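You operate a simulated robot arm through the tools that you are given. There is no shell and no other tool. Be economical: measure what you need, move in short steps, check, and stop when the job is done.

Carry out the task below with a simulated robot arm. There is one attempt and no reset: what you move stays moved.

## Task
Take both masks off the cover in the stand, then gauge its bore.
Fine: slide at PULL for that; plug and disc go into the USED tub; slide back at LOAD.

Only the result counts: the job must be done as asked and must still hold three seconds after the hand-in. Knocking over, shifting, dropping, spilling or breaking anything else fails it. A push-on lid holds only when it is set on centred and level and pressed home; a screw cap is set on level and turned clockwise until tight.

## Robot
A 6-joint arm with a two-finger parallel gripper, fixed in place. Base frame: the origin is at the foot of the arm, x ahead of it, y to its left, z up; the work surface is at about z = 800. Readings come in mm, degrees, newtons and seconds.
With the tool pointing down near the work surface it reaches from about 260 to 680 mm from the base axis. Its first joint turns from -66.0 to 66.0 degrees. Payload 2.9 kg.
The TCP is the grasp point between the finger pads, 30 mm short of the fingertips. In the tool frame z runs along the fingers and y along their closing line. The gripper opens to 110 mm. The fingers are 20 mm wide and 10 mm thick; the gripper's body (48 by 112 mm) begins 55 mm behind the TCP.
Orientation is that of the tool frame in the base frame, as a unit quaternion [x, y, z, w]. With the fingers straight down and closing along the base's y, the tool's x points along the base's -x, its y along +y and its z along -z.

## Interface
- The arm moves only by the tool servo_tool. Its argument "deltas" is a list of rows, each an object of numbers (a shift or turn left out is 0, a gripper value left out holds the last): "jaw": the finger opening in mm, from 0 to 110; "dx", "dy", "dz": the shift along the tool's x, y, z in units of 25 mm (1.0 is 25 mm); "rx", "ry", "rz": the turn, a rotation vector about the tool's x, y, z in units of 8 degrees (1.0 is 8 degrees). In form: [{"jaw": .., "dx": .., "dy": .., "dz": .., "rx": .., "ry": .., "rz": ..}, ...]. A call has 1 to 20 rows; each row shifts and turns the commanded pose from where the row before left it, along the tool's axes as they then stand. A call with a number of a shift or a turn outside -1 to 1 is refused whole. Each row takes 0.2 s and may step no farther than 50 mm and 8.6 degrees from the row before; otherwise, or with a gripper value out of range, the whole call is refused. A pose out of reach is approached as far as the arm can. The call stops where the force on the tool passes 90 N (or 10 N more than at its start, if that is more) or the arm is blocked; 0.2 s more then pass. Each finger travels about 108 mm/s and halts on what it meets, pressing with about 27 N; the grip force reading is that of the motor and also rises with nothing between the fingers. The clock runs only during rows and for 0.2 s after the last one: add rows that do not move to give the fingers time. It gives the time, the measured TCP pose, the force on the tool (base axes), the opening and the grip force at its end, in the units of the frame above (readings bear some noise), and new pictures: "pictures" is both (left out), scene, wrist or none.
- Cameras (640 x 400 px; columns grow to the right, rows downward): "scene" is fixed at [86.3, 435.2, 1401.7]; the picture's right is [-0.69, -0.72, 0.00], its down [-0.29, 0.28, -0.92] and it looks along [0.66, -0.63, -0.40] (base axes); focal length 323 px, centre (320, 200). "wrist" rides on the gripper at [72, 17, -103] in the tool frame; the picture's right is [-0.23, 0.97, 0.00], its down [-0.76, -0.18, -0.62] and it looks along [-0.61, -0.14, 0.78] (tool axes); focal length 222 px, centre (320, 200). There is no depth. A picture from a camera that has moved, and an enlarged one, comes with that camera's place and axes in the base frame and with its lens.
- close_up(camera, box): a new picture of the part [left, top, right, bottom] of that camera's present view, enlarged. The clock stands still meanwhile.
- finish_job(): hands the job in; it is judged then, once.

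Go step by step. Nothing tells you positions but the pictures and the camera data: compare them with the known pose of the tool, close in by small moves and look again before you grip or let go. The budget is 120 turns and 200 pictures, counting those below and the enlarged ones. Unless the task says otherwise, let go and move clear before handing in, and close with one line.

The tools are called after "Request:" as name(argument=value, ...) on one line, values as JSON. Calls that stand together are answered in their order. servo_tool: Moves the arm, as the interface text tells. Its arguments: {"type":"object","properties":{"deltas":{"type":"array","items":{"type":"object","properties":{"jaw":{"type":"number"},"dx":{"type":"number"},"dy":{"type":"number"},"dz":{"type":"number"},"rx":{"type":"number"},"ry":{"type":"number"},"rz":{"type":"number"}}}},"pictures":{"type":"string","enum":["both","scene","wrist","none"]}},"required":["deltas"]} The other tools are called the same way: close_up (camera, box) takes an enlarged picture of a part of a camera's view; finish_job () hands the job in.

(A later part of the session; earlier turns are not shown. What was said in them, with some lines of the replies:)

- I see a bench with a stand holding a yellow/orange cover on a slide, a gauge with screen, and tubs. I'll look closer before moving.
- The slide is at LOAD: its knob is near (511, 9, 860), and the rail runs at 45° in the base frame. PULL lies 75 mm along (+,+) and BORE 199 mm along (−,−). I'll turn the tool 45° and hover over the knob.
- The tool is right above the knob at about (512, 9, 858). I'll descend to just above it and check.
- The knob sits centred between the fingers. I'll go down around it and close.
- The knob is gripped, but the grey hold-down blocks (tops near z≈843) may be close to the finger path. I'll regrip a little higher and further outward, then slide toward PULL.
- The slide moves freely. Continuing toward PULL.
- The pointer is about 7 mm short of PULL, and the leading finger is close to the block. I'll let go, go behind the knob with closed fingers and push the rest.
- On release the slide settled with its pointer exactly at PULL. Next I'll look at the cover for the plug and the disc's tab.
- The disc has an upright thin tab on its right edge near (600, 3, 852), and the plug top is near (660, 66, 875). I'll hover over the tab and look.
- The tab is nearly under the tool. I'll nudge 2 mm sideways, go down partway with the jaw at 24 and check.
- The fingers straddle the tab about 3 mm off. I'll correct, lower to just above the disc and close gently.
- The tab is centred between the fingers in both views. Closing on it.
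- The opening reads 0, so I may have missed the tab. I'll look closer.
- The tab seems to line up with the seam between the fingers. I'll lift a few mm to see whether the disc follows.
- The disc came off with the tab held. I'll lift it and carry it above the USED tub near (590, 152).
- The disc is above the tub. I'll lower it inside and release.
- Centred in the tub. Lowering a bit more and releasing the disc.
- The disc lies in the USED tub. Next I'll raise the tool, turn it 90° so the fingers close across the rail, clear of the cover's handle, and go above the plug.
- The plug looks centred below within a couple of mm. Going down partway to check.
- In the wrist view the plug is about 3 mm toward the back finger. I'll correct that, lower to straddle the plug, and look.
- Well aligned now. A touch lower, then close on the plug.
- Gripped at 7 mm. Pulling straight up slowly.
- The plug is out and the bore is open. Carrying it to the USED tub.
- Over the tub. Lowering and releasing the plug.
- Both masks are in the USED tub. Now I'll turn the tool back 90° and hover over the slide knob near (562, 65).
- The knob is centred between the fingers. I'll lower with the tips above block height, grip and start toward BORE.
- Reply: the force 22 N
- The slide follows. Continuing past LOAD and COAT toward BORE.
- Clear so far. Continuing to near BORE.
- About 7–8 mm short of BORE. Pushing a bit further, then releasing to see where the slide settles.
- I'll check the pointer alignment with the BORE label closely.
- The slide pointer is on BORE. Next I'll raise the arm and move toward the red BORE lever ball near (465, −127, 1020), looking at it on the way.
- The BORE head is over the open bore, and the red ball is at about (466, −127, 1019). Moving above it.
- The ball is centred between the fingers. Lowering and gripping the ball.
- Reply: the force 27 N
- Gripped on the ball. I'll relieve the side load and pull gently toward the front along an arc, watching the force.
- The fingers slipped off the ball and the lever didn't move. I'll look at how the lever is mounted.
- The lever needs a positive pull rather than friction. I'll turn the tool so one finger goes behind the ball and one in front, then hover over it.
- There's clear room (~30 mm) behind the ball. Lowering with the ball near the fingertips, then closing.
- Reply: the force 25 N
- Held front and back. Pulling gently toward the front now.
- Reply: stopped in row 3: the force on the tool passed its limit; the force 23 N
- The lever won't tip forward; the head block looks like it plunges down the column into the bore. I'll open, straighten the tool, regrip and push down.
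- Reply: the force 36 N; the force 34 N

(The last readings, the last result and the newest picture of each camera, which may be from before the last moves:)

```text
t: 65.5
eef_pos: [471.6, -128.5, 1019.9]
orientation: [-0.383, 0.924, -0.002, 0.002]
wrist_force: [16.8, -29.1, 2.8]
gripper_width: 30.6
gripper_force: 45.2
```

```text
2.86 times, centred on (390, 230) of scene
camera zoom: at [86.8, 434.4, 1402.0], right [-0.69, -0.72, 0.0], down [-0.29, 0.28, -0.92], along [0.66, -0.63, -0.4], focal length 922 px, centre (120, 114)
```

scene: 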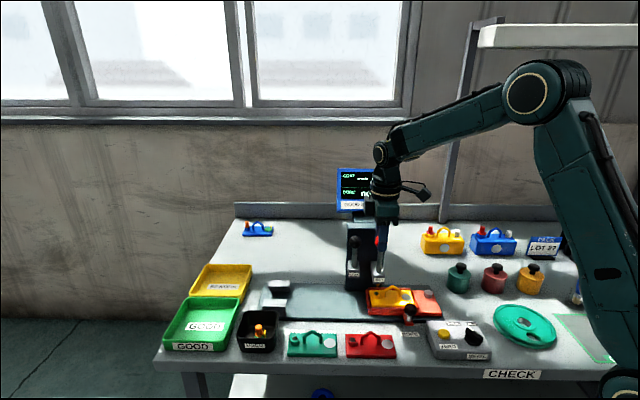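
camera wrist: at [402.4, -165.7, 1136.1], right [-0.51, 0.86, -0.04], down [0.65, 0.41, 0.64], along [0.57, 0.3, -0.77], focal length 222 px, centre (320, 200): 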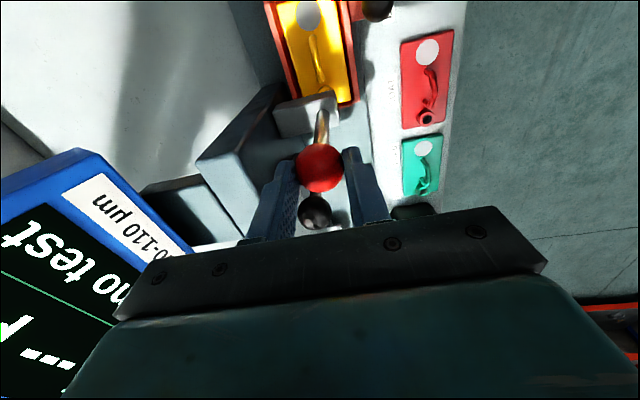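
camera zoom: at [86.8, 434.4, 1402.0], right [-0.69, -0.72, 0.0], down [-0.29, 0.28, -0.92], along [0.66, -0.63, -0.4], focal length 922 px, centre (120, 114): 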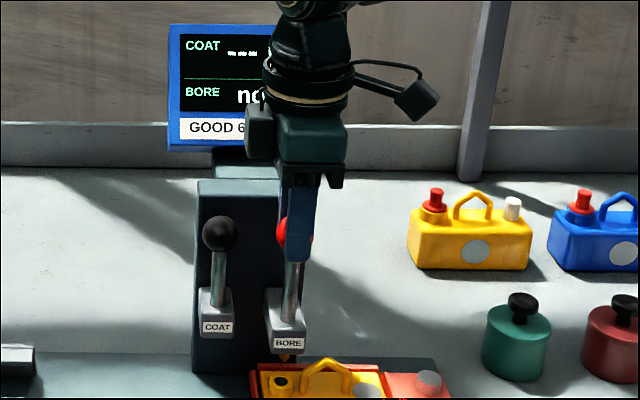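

The head does slide down. I'll relieve the sideways load and inspect the probe against the bore.

Request:
servo_tool(deltas=[{"dy": -0.08}, {}], pictures="none")

Request:
close_up(camera="scene", box=[350, 260, 430, 310])

Request:
close_up(camera="wrist", box=[240, 60, 400, 200])

```text
t: 66.1
eef_pos: [471.2, -130.0, 1019.1]
orientation: [-0.384, 0.923, 0.001, -0.001]
wrist_force: [11.9, -20.8, 2.1]
gripper_width: 30.9
gripper_force: 44.9
```

```text
8.00 times, centred on (390, 285) of scene
camera zoom: at [86.6, 434.7, 1401.9], right [-0.69, -0.72, 0.0], down [-0.29, 0.28, -0.92], along [0.66, -0.63, -0.4], focal length 2582 px, centre (-240, -480)
```

zoom: 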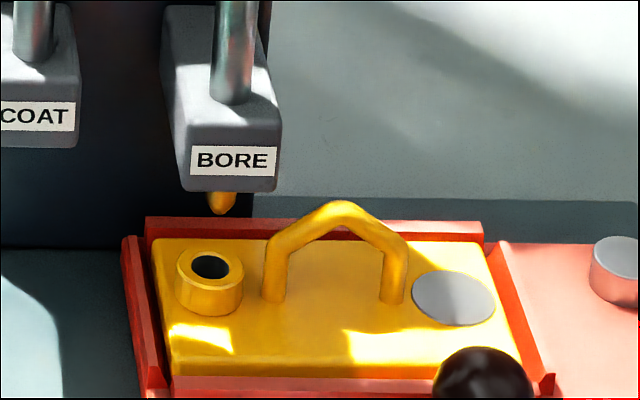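

```text
2.86 times, centred on (320, 130) of wrist
camera zoom: at [408.3, -169.3, 1122.2], right [-0.53, 0.85, 0.0], down [0.66, 0.42, 0.62], along [0.53, 0.33, -0.78], focal length 635 px, centre (320, 400)
```

zoom: 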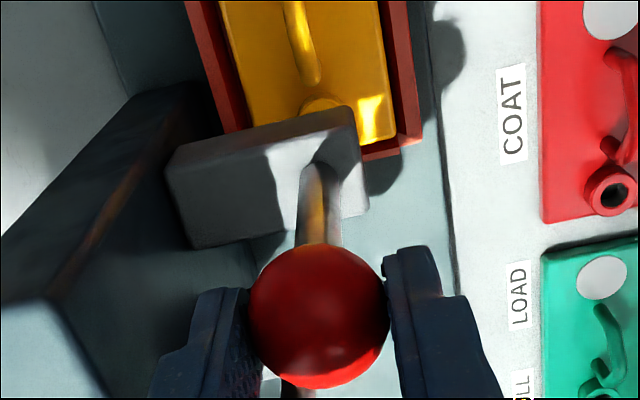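

The probe hangs above the bore, perhaps 2 mm off to one side. I'll lower it until just above the bore and check.

Request:
servo_tool(deltas=[{"dy": -0.06, "dz": 0.2}, {"dz": 0.25}, {"dz": 0.25}, {}], pictures="none")

Request:
close_up(camera="scene", box=[350, 260, 414, 300])

```text
t: 67.1
eef_pos: [470.8, -130.0, 1001.6]
orientation: [-0.385, 0.923, 0.002, -0.001]
wrist_force: [8.9, -8.6, 3.3]
gripper_width: 30.8
gripper_force: 45.5
```

```text
10.00 times, centred on (382, 280) of scene
camera zoom: at [86.5, 435.0, 1401.8], right [-0.69, -0.72, 0.0], down [-0.29, 0.28, -0.92], along [0.66, -0.63, -0.4], focal length 3228 px, centre (-300, -600)
```

zoom: 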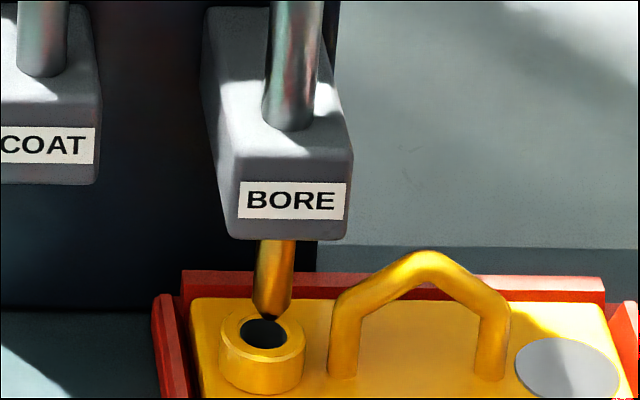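

The probe is lined up within about 1 mm. Continuing down into the bore.

Request:
servo_tool(deltas=[{"dz": 0.2}, {"dz": 0.2}, {"dz": 0.2}, {}], pictures="none")

Request:
close_up(camera="scene", box=[330, 160, 430, 310])

```text
t: 68.1
eef_pos: [471.0, -130.7, 988.5]
orientation: [-0.384, 0.923, 0.0, -0.002]
wrist_force: [8.9, -7.4, 9.5]
gripper_width: 30.6
gripper_force: 44.8
```

```text
2.67 times, centred on (380, 235) of scene
camera zoom: at [86.4, 435.1, 1401.8], right [-0.69, -0.72, 0.0], down [-0.29, 0.28, -0.92], along [0.66, -0.63, -0.4], focal length 861 px, centre (160, 107)
```

zoom: 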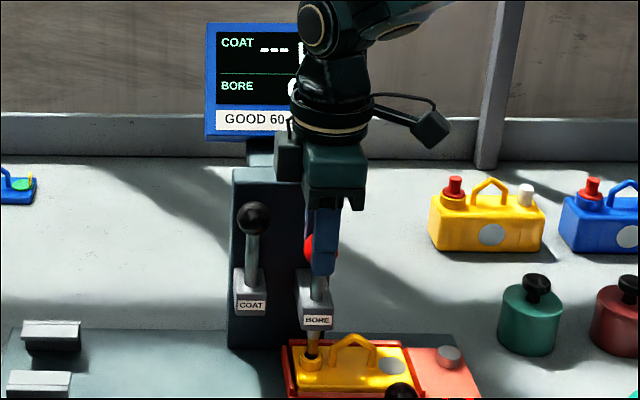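

The BORE readout appears to have changed. I'll read the display from the wrist camera.

Request:
servo_tool(deltas=[{}], pictures="wrist")

Request:
close_up(camera="scene", box=[340, 260, 420, 310])

Request:
close_up(camera="scene", box=[330, 160, 394, 220])

```text
t: 68.5
eef_pos: [470.7, -129.8, 986.1]
orientation: [-0.383, 0.924, 0.001, -0.001]
wrist_force: [8.1, -7.0, 9.7]
gripper_width: 30.7
gripper_force: 45.1
camera wrist: at [408.5, -169.3, 1089.9], right [-0.53, 0.85, 0.0], down [0.67, 0.41, 0.62], along [0.53, 0.33, -0.78], focal length 222 px, centre (320, 200)
```

wrist: 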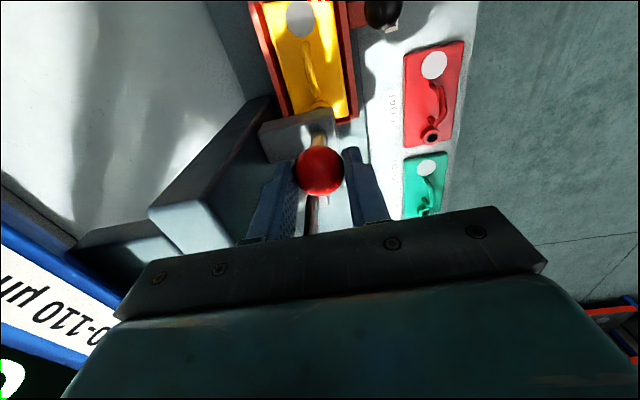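

```text
8.00 times, centred on (380, 285) of scene
camera zoom: at [86.4, 435.1, 1401.8], right [-0.69, -0.72, 0.0], down [-0.29, 0.28, -0.92], along [0.66, -0.63, -0.4], focal length 2582 px, centre (-160, -480)
```

zoom: 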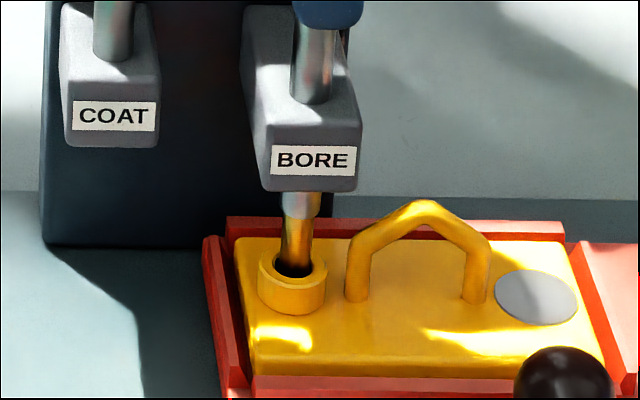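

```text
6.67 times, centred on (362, 190) of scene
camera zoom: at [86.4, 435.1, 1401.8], right [-0.69, -0.72, 0.0], down [-0.29, 0.28, -0.92], along [0.66, -0.63, -0.4], focal length 2152 px, centre (40, 267)
```

zoom: 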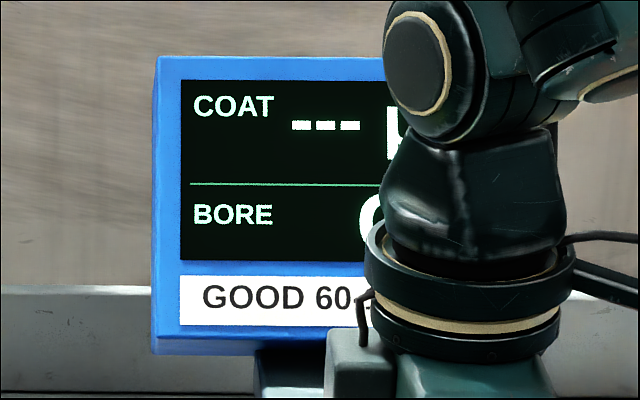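

The probe is in the bore. I'll press slightly more to be sure it's seated, checking force.

Request:
servo_tool(deltas=[{"dz": 0.12}, {"dz": 0.12}, {}], pictures="none")

Request:
close_up(camera="scene", box=[330, 160, 430, 310])

```text
t: 69.3
eef_pos: [471.2, -129.2, 983.3]
orientation: [-0.386, 0.923, -0.001, 0.0]
wrist_force: [0.1, 2.7, 32.3]
gripper_width: 30.6
gripper_force: 44.3
```

```text
2.67 times, centred on (380, 235) of scene
camera zoom: at [85.8, 435.5, 1401.7], right [-0.69, -0.72, 0.0], down [-0.29, 0.27, -0.92], along [0.66, -0.63, -0.4], focal length 861 px, centre (160, 107)
```

zoom: 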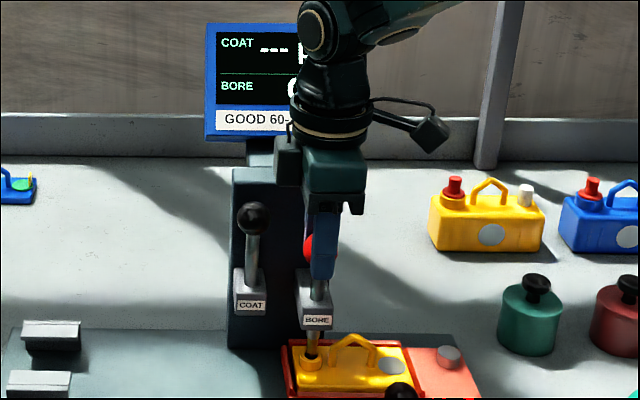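

It's bottomed at a firm stop. Now I'll raise the head back up with the ball still held.

Request:
servo_tool(deltas=[{"dz": -0.3}, {"dz": -0.3}, {"dz": -0.3}, {"dz": -0.3}, {"dz": -0.3}, {"dz": -0.3}, {}], pictures="none")

Request:
close_up(camera="scene", box=[330, 160, 430, 310])

```text
t: 70.9
eef_pos: [469.9, -130.0, 1025.0]
orientation: [-0.384, 0.923, 0.002, -0.002]
wrist_force: [6.6, 5.2, 1.0]
gripper_width: 30.5
gripper_force: 45.2
```

```text
2.67 times, centred on (380, 235) of scene
camera zoom: at [86.5, 435.4, 1401.7], right [-0.69, -0.72, 0.0], down [-0.29, 0.27, -0.92], along [0.66, -0.63, -0.4], focal length 861 px, centre (160, 107)
```

zoom: 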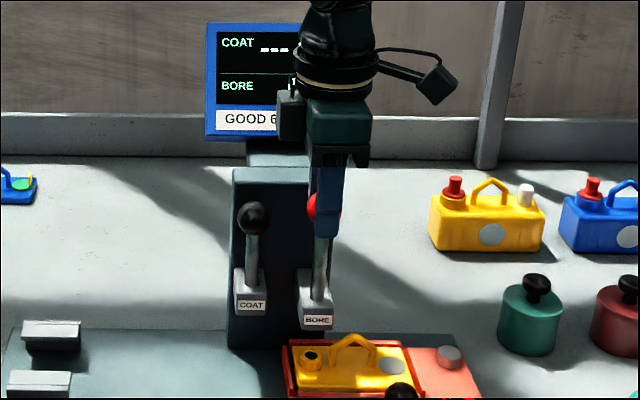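

The probe is retracted. I'll raise the last few mm, release and move clear to read the display.

Request:
servo_tool(deltas=[{"dz": -0.2}, {}, {"jaw": 44}, {}, {"dz": -0.9}, {"dz": -0.9}, {"dz": -0.9}, {"dy": 0.9}, {"dy": 0.9}, {"dy": 0.9}, {"dx": 0.9}, {"dx": 0.9}, {"dx": 0.9}, {}], pictures="scene")

Request:
close_up(camera="scene", box=[320, 160, 430, 310])

```text
t: 73.9
eef_pos: [374.9, -131.0, 1099.0]
orientation: [-0.384, 0.923, 0.0, -0.003]
wrist_force: [-0.5, -0.4, 0.2]
gripper_width: 44.1
gripper_force: 0.1
```

scene: 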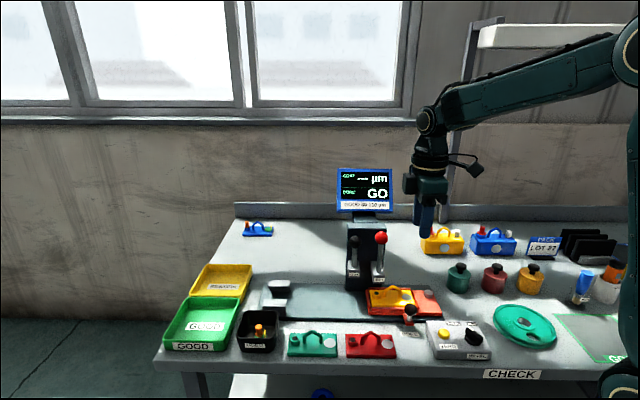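

```text
2.67 times, centred on (375, 235) of scene
camera zoom: at [86.3, 435.2, 1401.7], right [-0.69, -0.72, 0.0], down [-0.29, 0.28, -0.92], along [0.66, -0.63, -0.4], focal length 861 px, centre (173, 107)
```

zoom: 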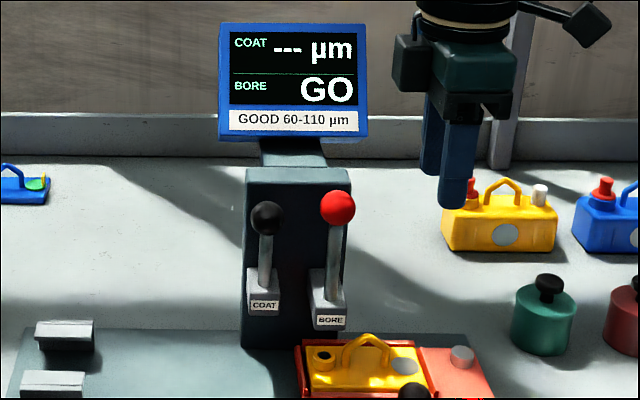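

The display reads BORE: GO, latched. Next I'll go back to the knob to return the slide to LOAD.

Request:
servo_tool(deltas=[{"rz": 0.9375}, {"rz": 0.9375}, {"rz": 0.9375}, {"rz": 0.9375}, {"rz": 0.9375}, {"rz": 0.9375}, {"rz": 0.9375}, {"rz": 0.9375}, {"rz": 0.9375}, {"rz": 0.9375}, {"rz": 0.9375}, {"rz": 0.9375}, {"dx": 0.22, "dy": -0.11, "dz": 0.9}, {"dz": 0.95}, {"dz": 0.95}, {"dz": 0.95}, {"dz": 0.95}, {"dz": 0.95}, {"dz": 0.9}, {}], pictures="wrist")

Request:
close_up(camera="scene", box=[340, 240, 468, 320])

```text
t: 78.1
eef_pos: [369.2, -130.0, 933.6]
orientation: [0.381, 0.924, -0.001, -0.003]
wrist_force: [0.1, 0.4, -0.5]
gripper_width: 44.1
gripper_force: 0.1
camera wrist: at [330.5, -66.4, 1038.1], right [0.85, 0.53, 0.0], down [0.42, -0.66, 0.62], along [0.33, -0.53, -0.78], focal length 222 px, centre (320, 200)
```

wrist: 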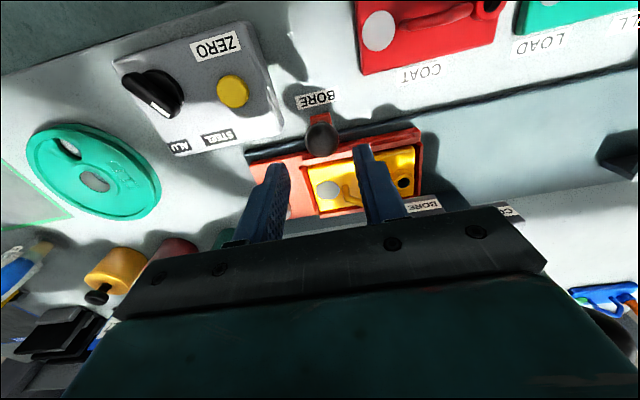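

```text
5.00 times, centred on (404, 280) of scene
camera zoom: at [86.3, 435.2, 1401.7], right [-0.69, -0.72, 0.0], down [-0.29, 0.28, -0.92], along [0.66, -0.63, -0.4], focal length 1614 px, centre (-100, -200)
```

zoom: 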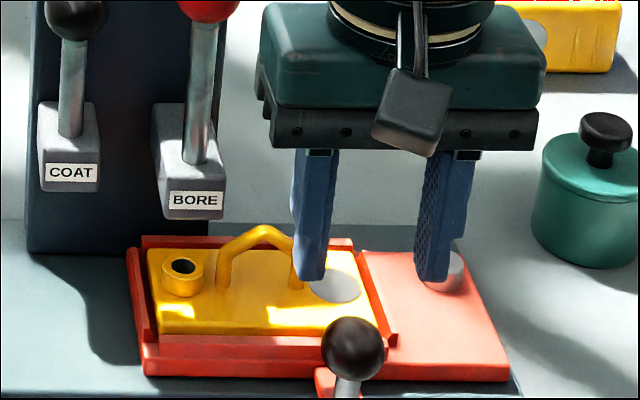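

Aligned over the knob. Lowering, gripping and sliding back toward LOAD.

Request:
servo_tool(deltas=[{"dz": 0.8}, {"dz": 0.8}, {"dz": 0.65}, {}, {"jaw": 20}, {}, {}, {"dy": 0.4}, {"dy": 0.5}, {"dy": 0.5}, {"dy": 0.5}, {"dy": 0.5}, {"dy": 0.5}, {"dy": 0.5}, {"dy": 0.5}, {"dy": 0.5}, {"dy": 0.5}, {"dy": 0.5}, {"dy": 0.5}, {}], pictures="scene")

Request:
close_up(camera="scene", box=[270, 220, 430, 340])

```text
t: 82.3
eef_pos: [473.7, -23.8, 879.0]
orientation: [0.382, 0.924, -0.001, 0.0]
wrist_force: [15.1, -16.9, -15.4]
gripper_width: 29.2
gripper_force: 45.0
```

scene: 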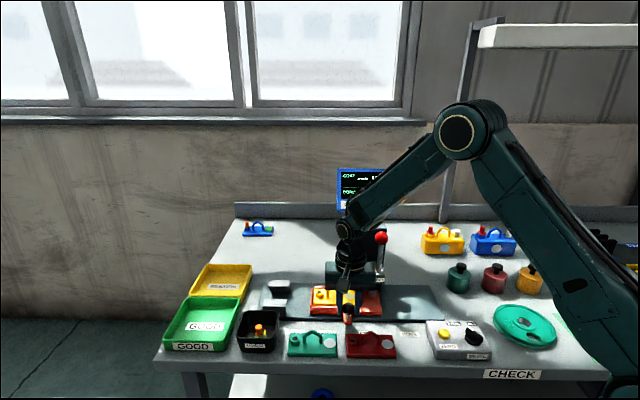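

```text
3.33 times, centred on (350, 280) of scene
camera zoom: at [86.9, 434.8, 1401.8], right [-0.69, -0.72, 0.0], down [-0.29, 0.28, -0.92], along [0.66, -0.63, -0.4], focal length 1076 px, centre (220, -67)
```

zoom: 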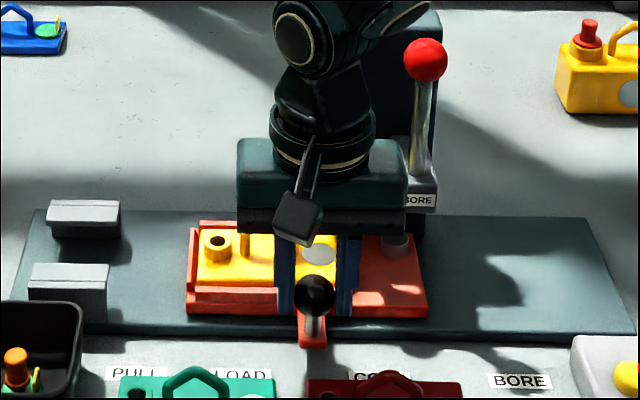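

Past COAT. About 50 mm remain to LOAD.

Request:
servo_tool(deltas=[{"dy": 0.4, "dx": -0.08}, {"dy": 0.4}, {"dy": 0.4}, {"dy": 0.4}, {"dy": 0.3}, {"dy": 0.1}, {}, {"jaw": 40}, {}, {"dz": -0.8}, {"dz": -0.9}, {"dz": -0.9}, {"dx": 0.8}, {"dx": 0.9}, {"dx": 0.9}, {}], pictures="both")

Request:
close_up(camera="scene", box=[270, 260, 398, 340])

```text
t: 85.7
eef_pos: [465.0, 55.9, 943.7]
orientation: [0.381, 0.924, -0.002, -0.002]
wrist_force: [-0.1, -0.1, -0.4]
gripper_width: 40.0
gripper_force: 0.1
camera wrist: at [425.7, 119.0, 1047.3], right [0.85, 0.53, 0.0], down [0.42, -0.66, 0.62], along [0.33, -0.53, -0.78], focal length 222 px, centre (320, 200)
```

scene: 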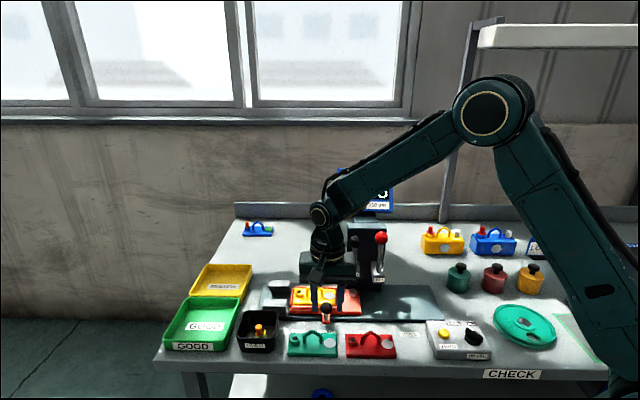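
wrist: 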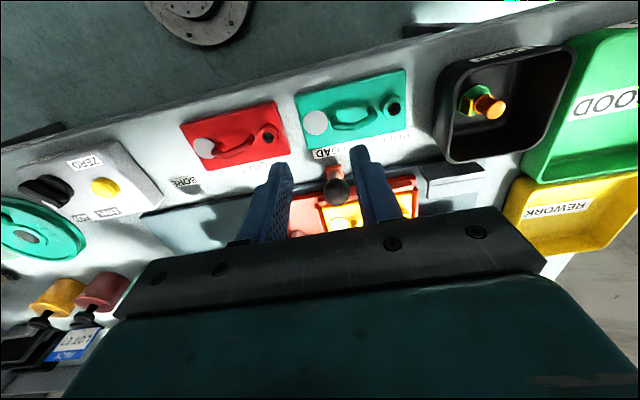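

```text
5.00 times, centred on (334, 300) of scene
camera zoom: at [86.3, 435.3, 1401.7], right [-0.69, -0.72, 0.0], down [-0.29, 0.28, -0.92], along [0.66, -0.63, -0.4], focal length 1614 px, centre (250, -300)
```

zoom: 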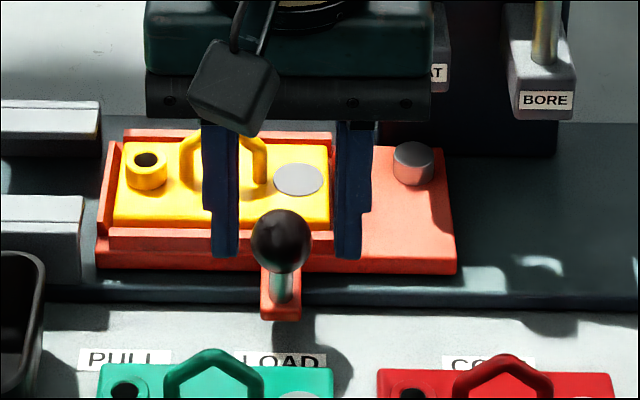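

The knob is back exactly where it started, at LOAD. I'll lift clear and do a final check.

Request:
servo_tool(deltas=[{"dz": -0.9}, {"dz": -0.9}, {"dz": -0.9}, {"dz": -0.9}, {"dz": -0.9}, {"dz": -0.9}, {"dy": -0.9}, {"dy": -0.9}, {"dy": -0.9}, {"dy": -0.9}, {}], pictures="scene")

Request:
close_up(camera="scene", box=[220, 160, 430, 350])

```text
t: 88.1
eef_pos: [400.7, -7.7, 1079.5]
orientation: [0.381, 0.925, 0.0, -0.002]
wrist_force: [-0.5, -0.1, 0.3]
gripper_width: 40.0
gripper_force: 0.0
```

scene: 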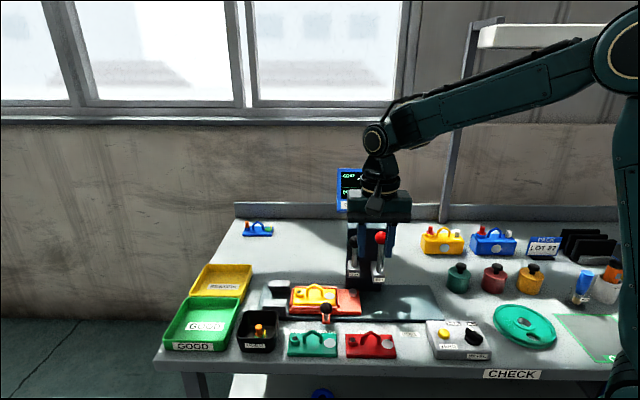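

```text
2.11 times, centred on (325, 255) of scene
camera zoom: at [86.3, 435.2, 1401.7], right [-0.69, -0.72, 0.0], down [-0.29, 0.28, -0.92], along [0.66, -0.63, -0.4], focal length 680 px, centre (310, 84)
```

zoom: 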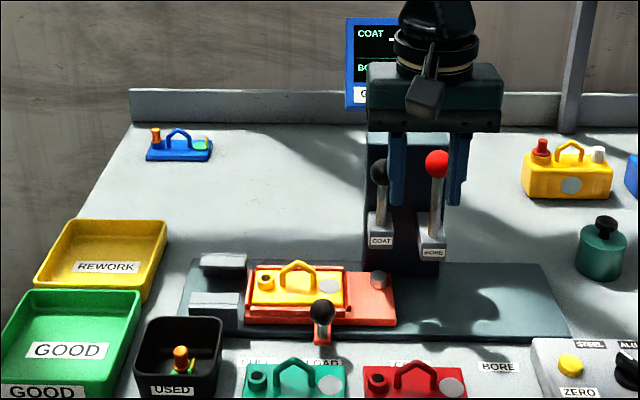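

The slide is at LOAD, the cover is still seated, both masks are in USED, the bore was gauged GO and the arm is clear. Handing in.

Request:
finish_job()

```text
The job is handed in.
```

The job is handed in: I pulled the plug and disc at PULL and put both in the USED tub, the bore gauged GO, and the slide is back at LOAD with the arm clear.
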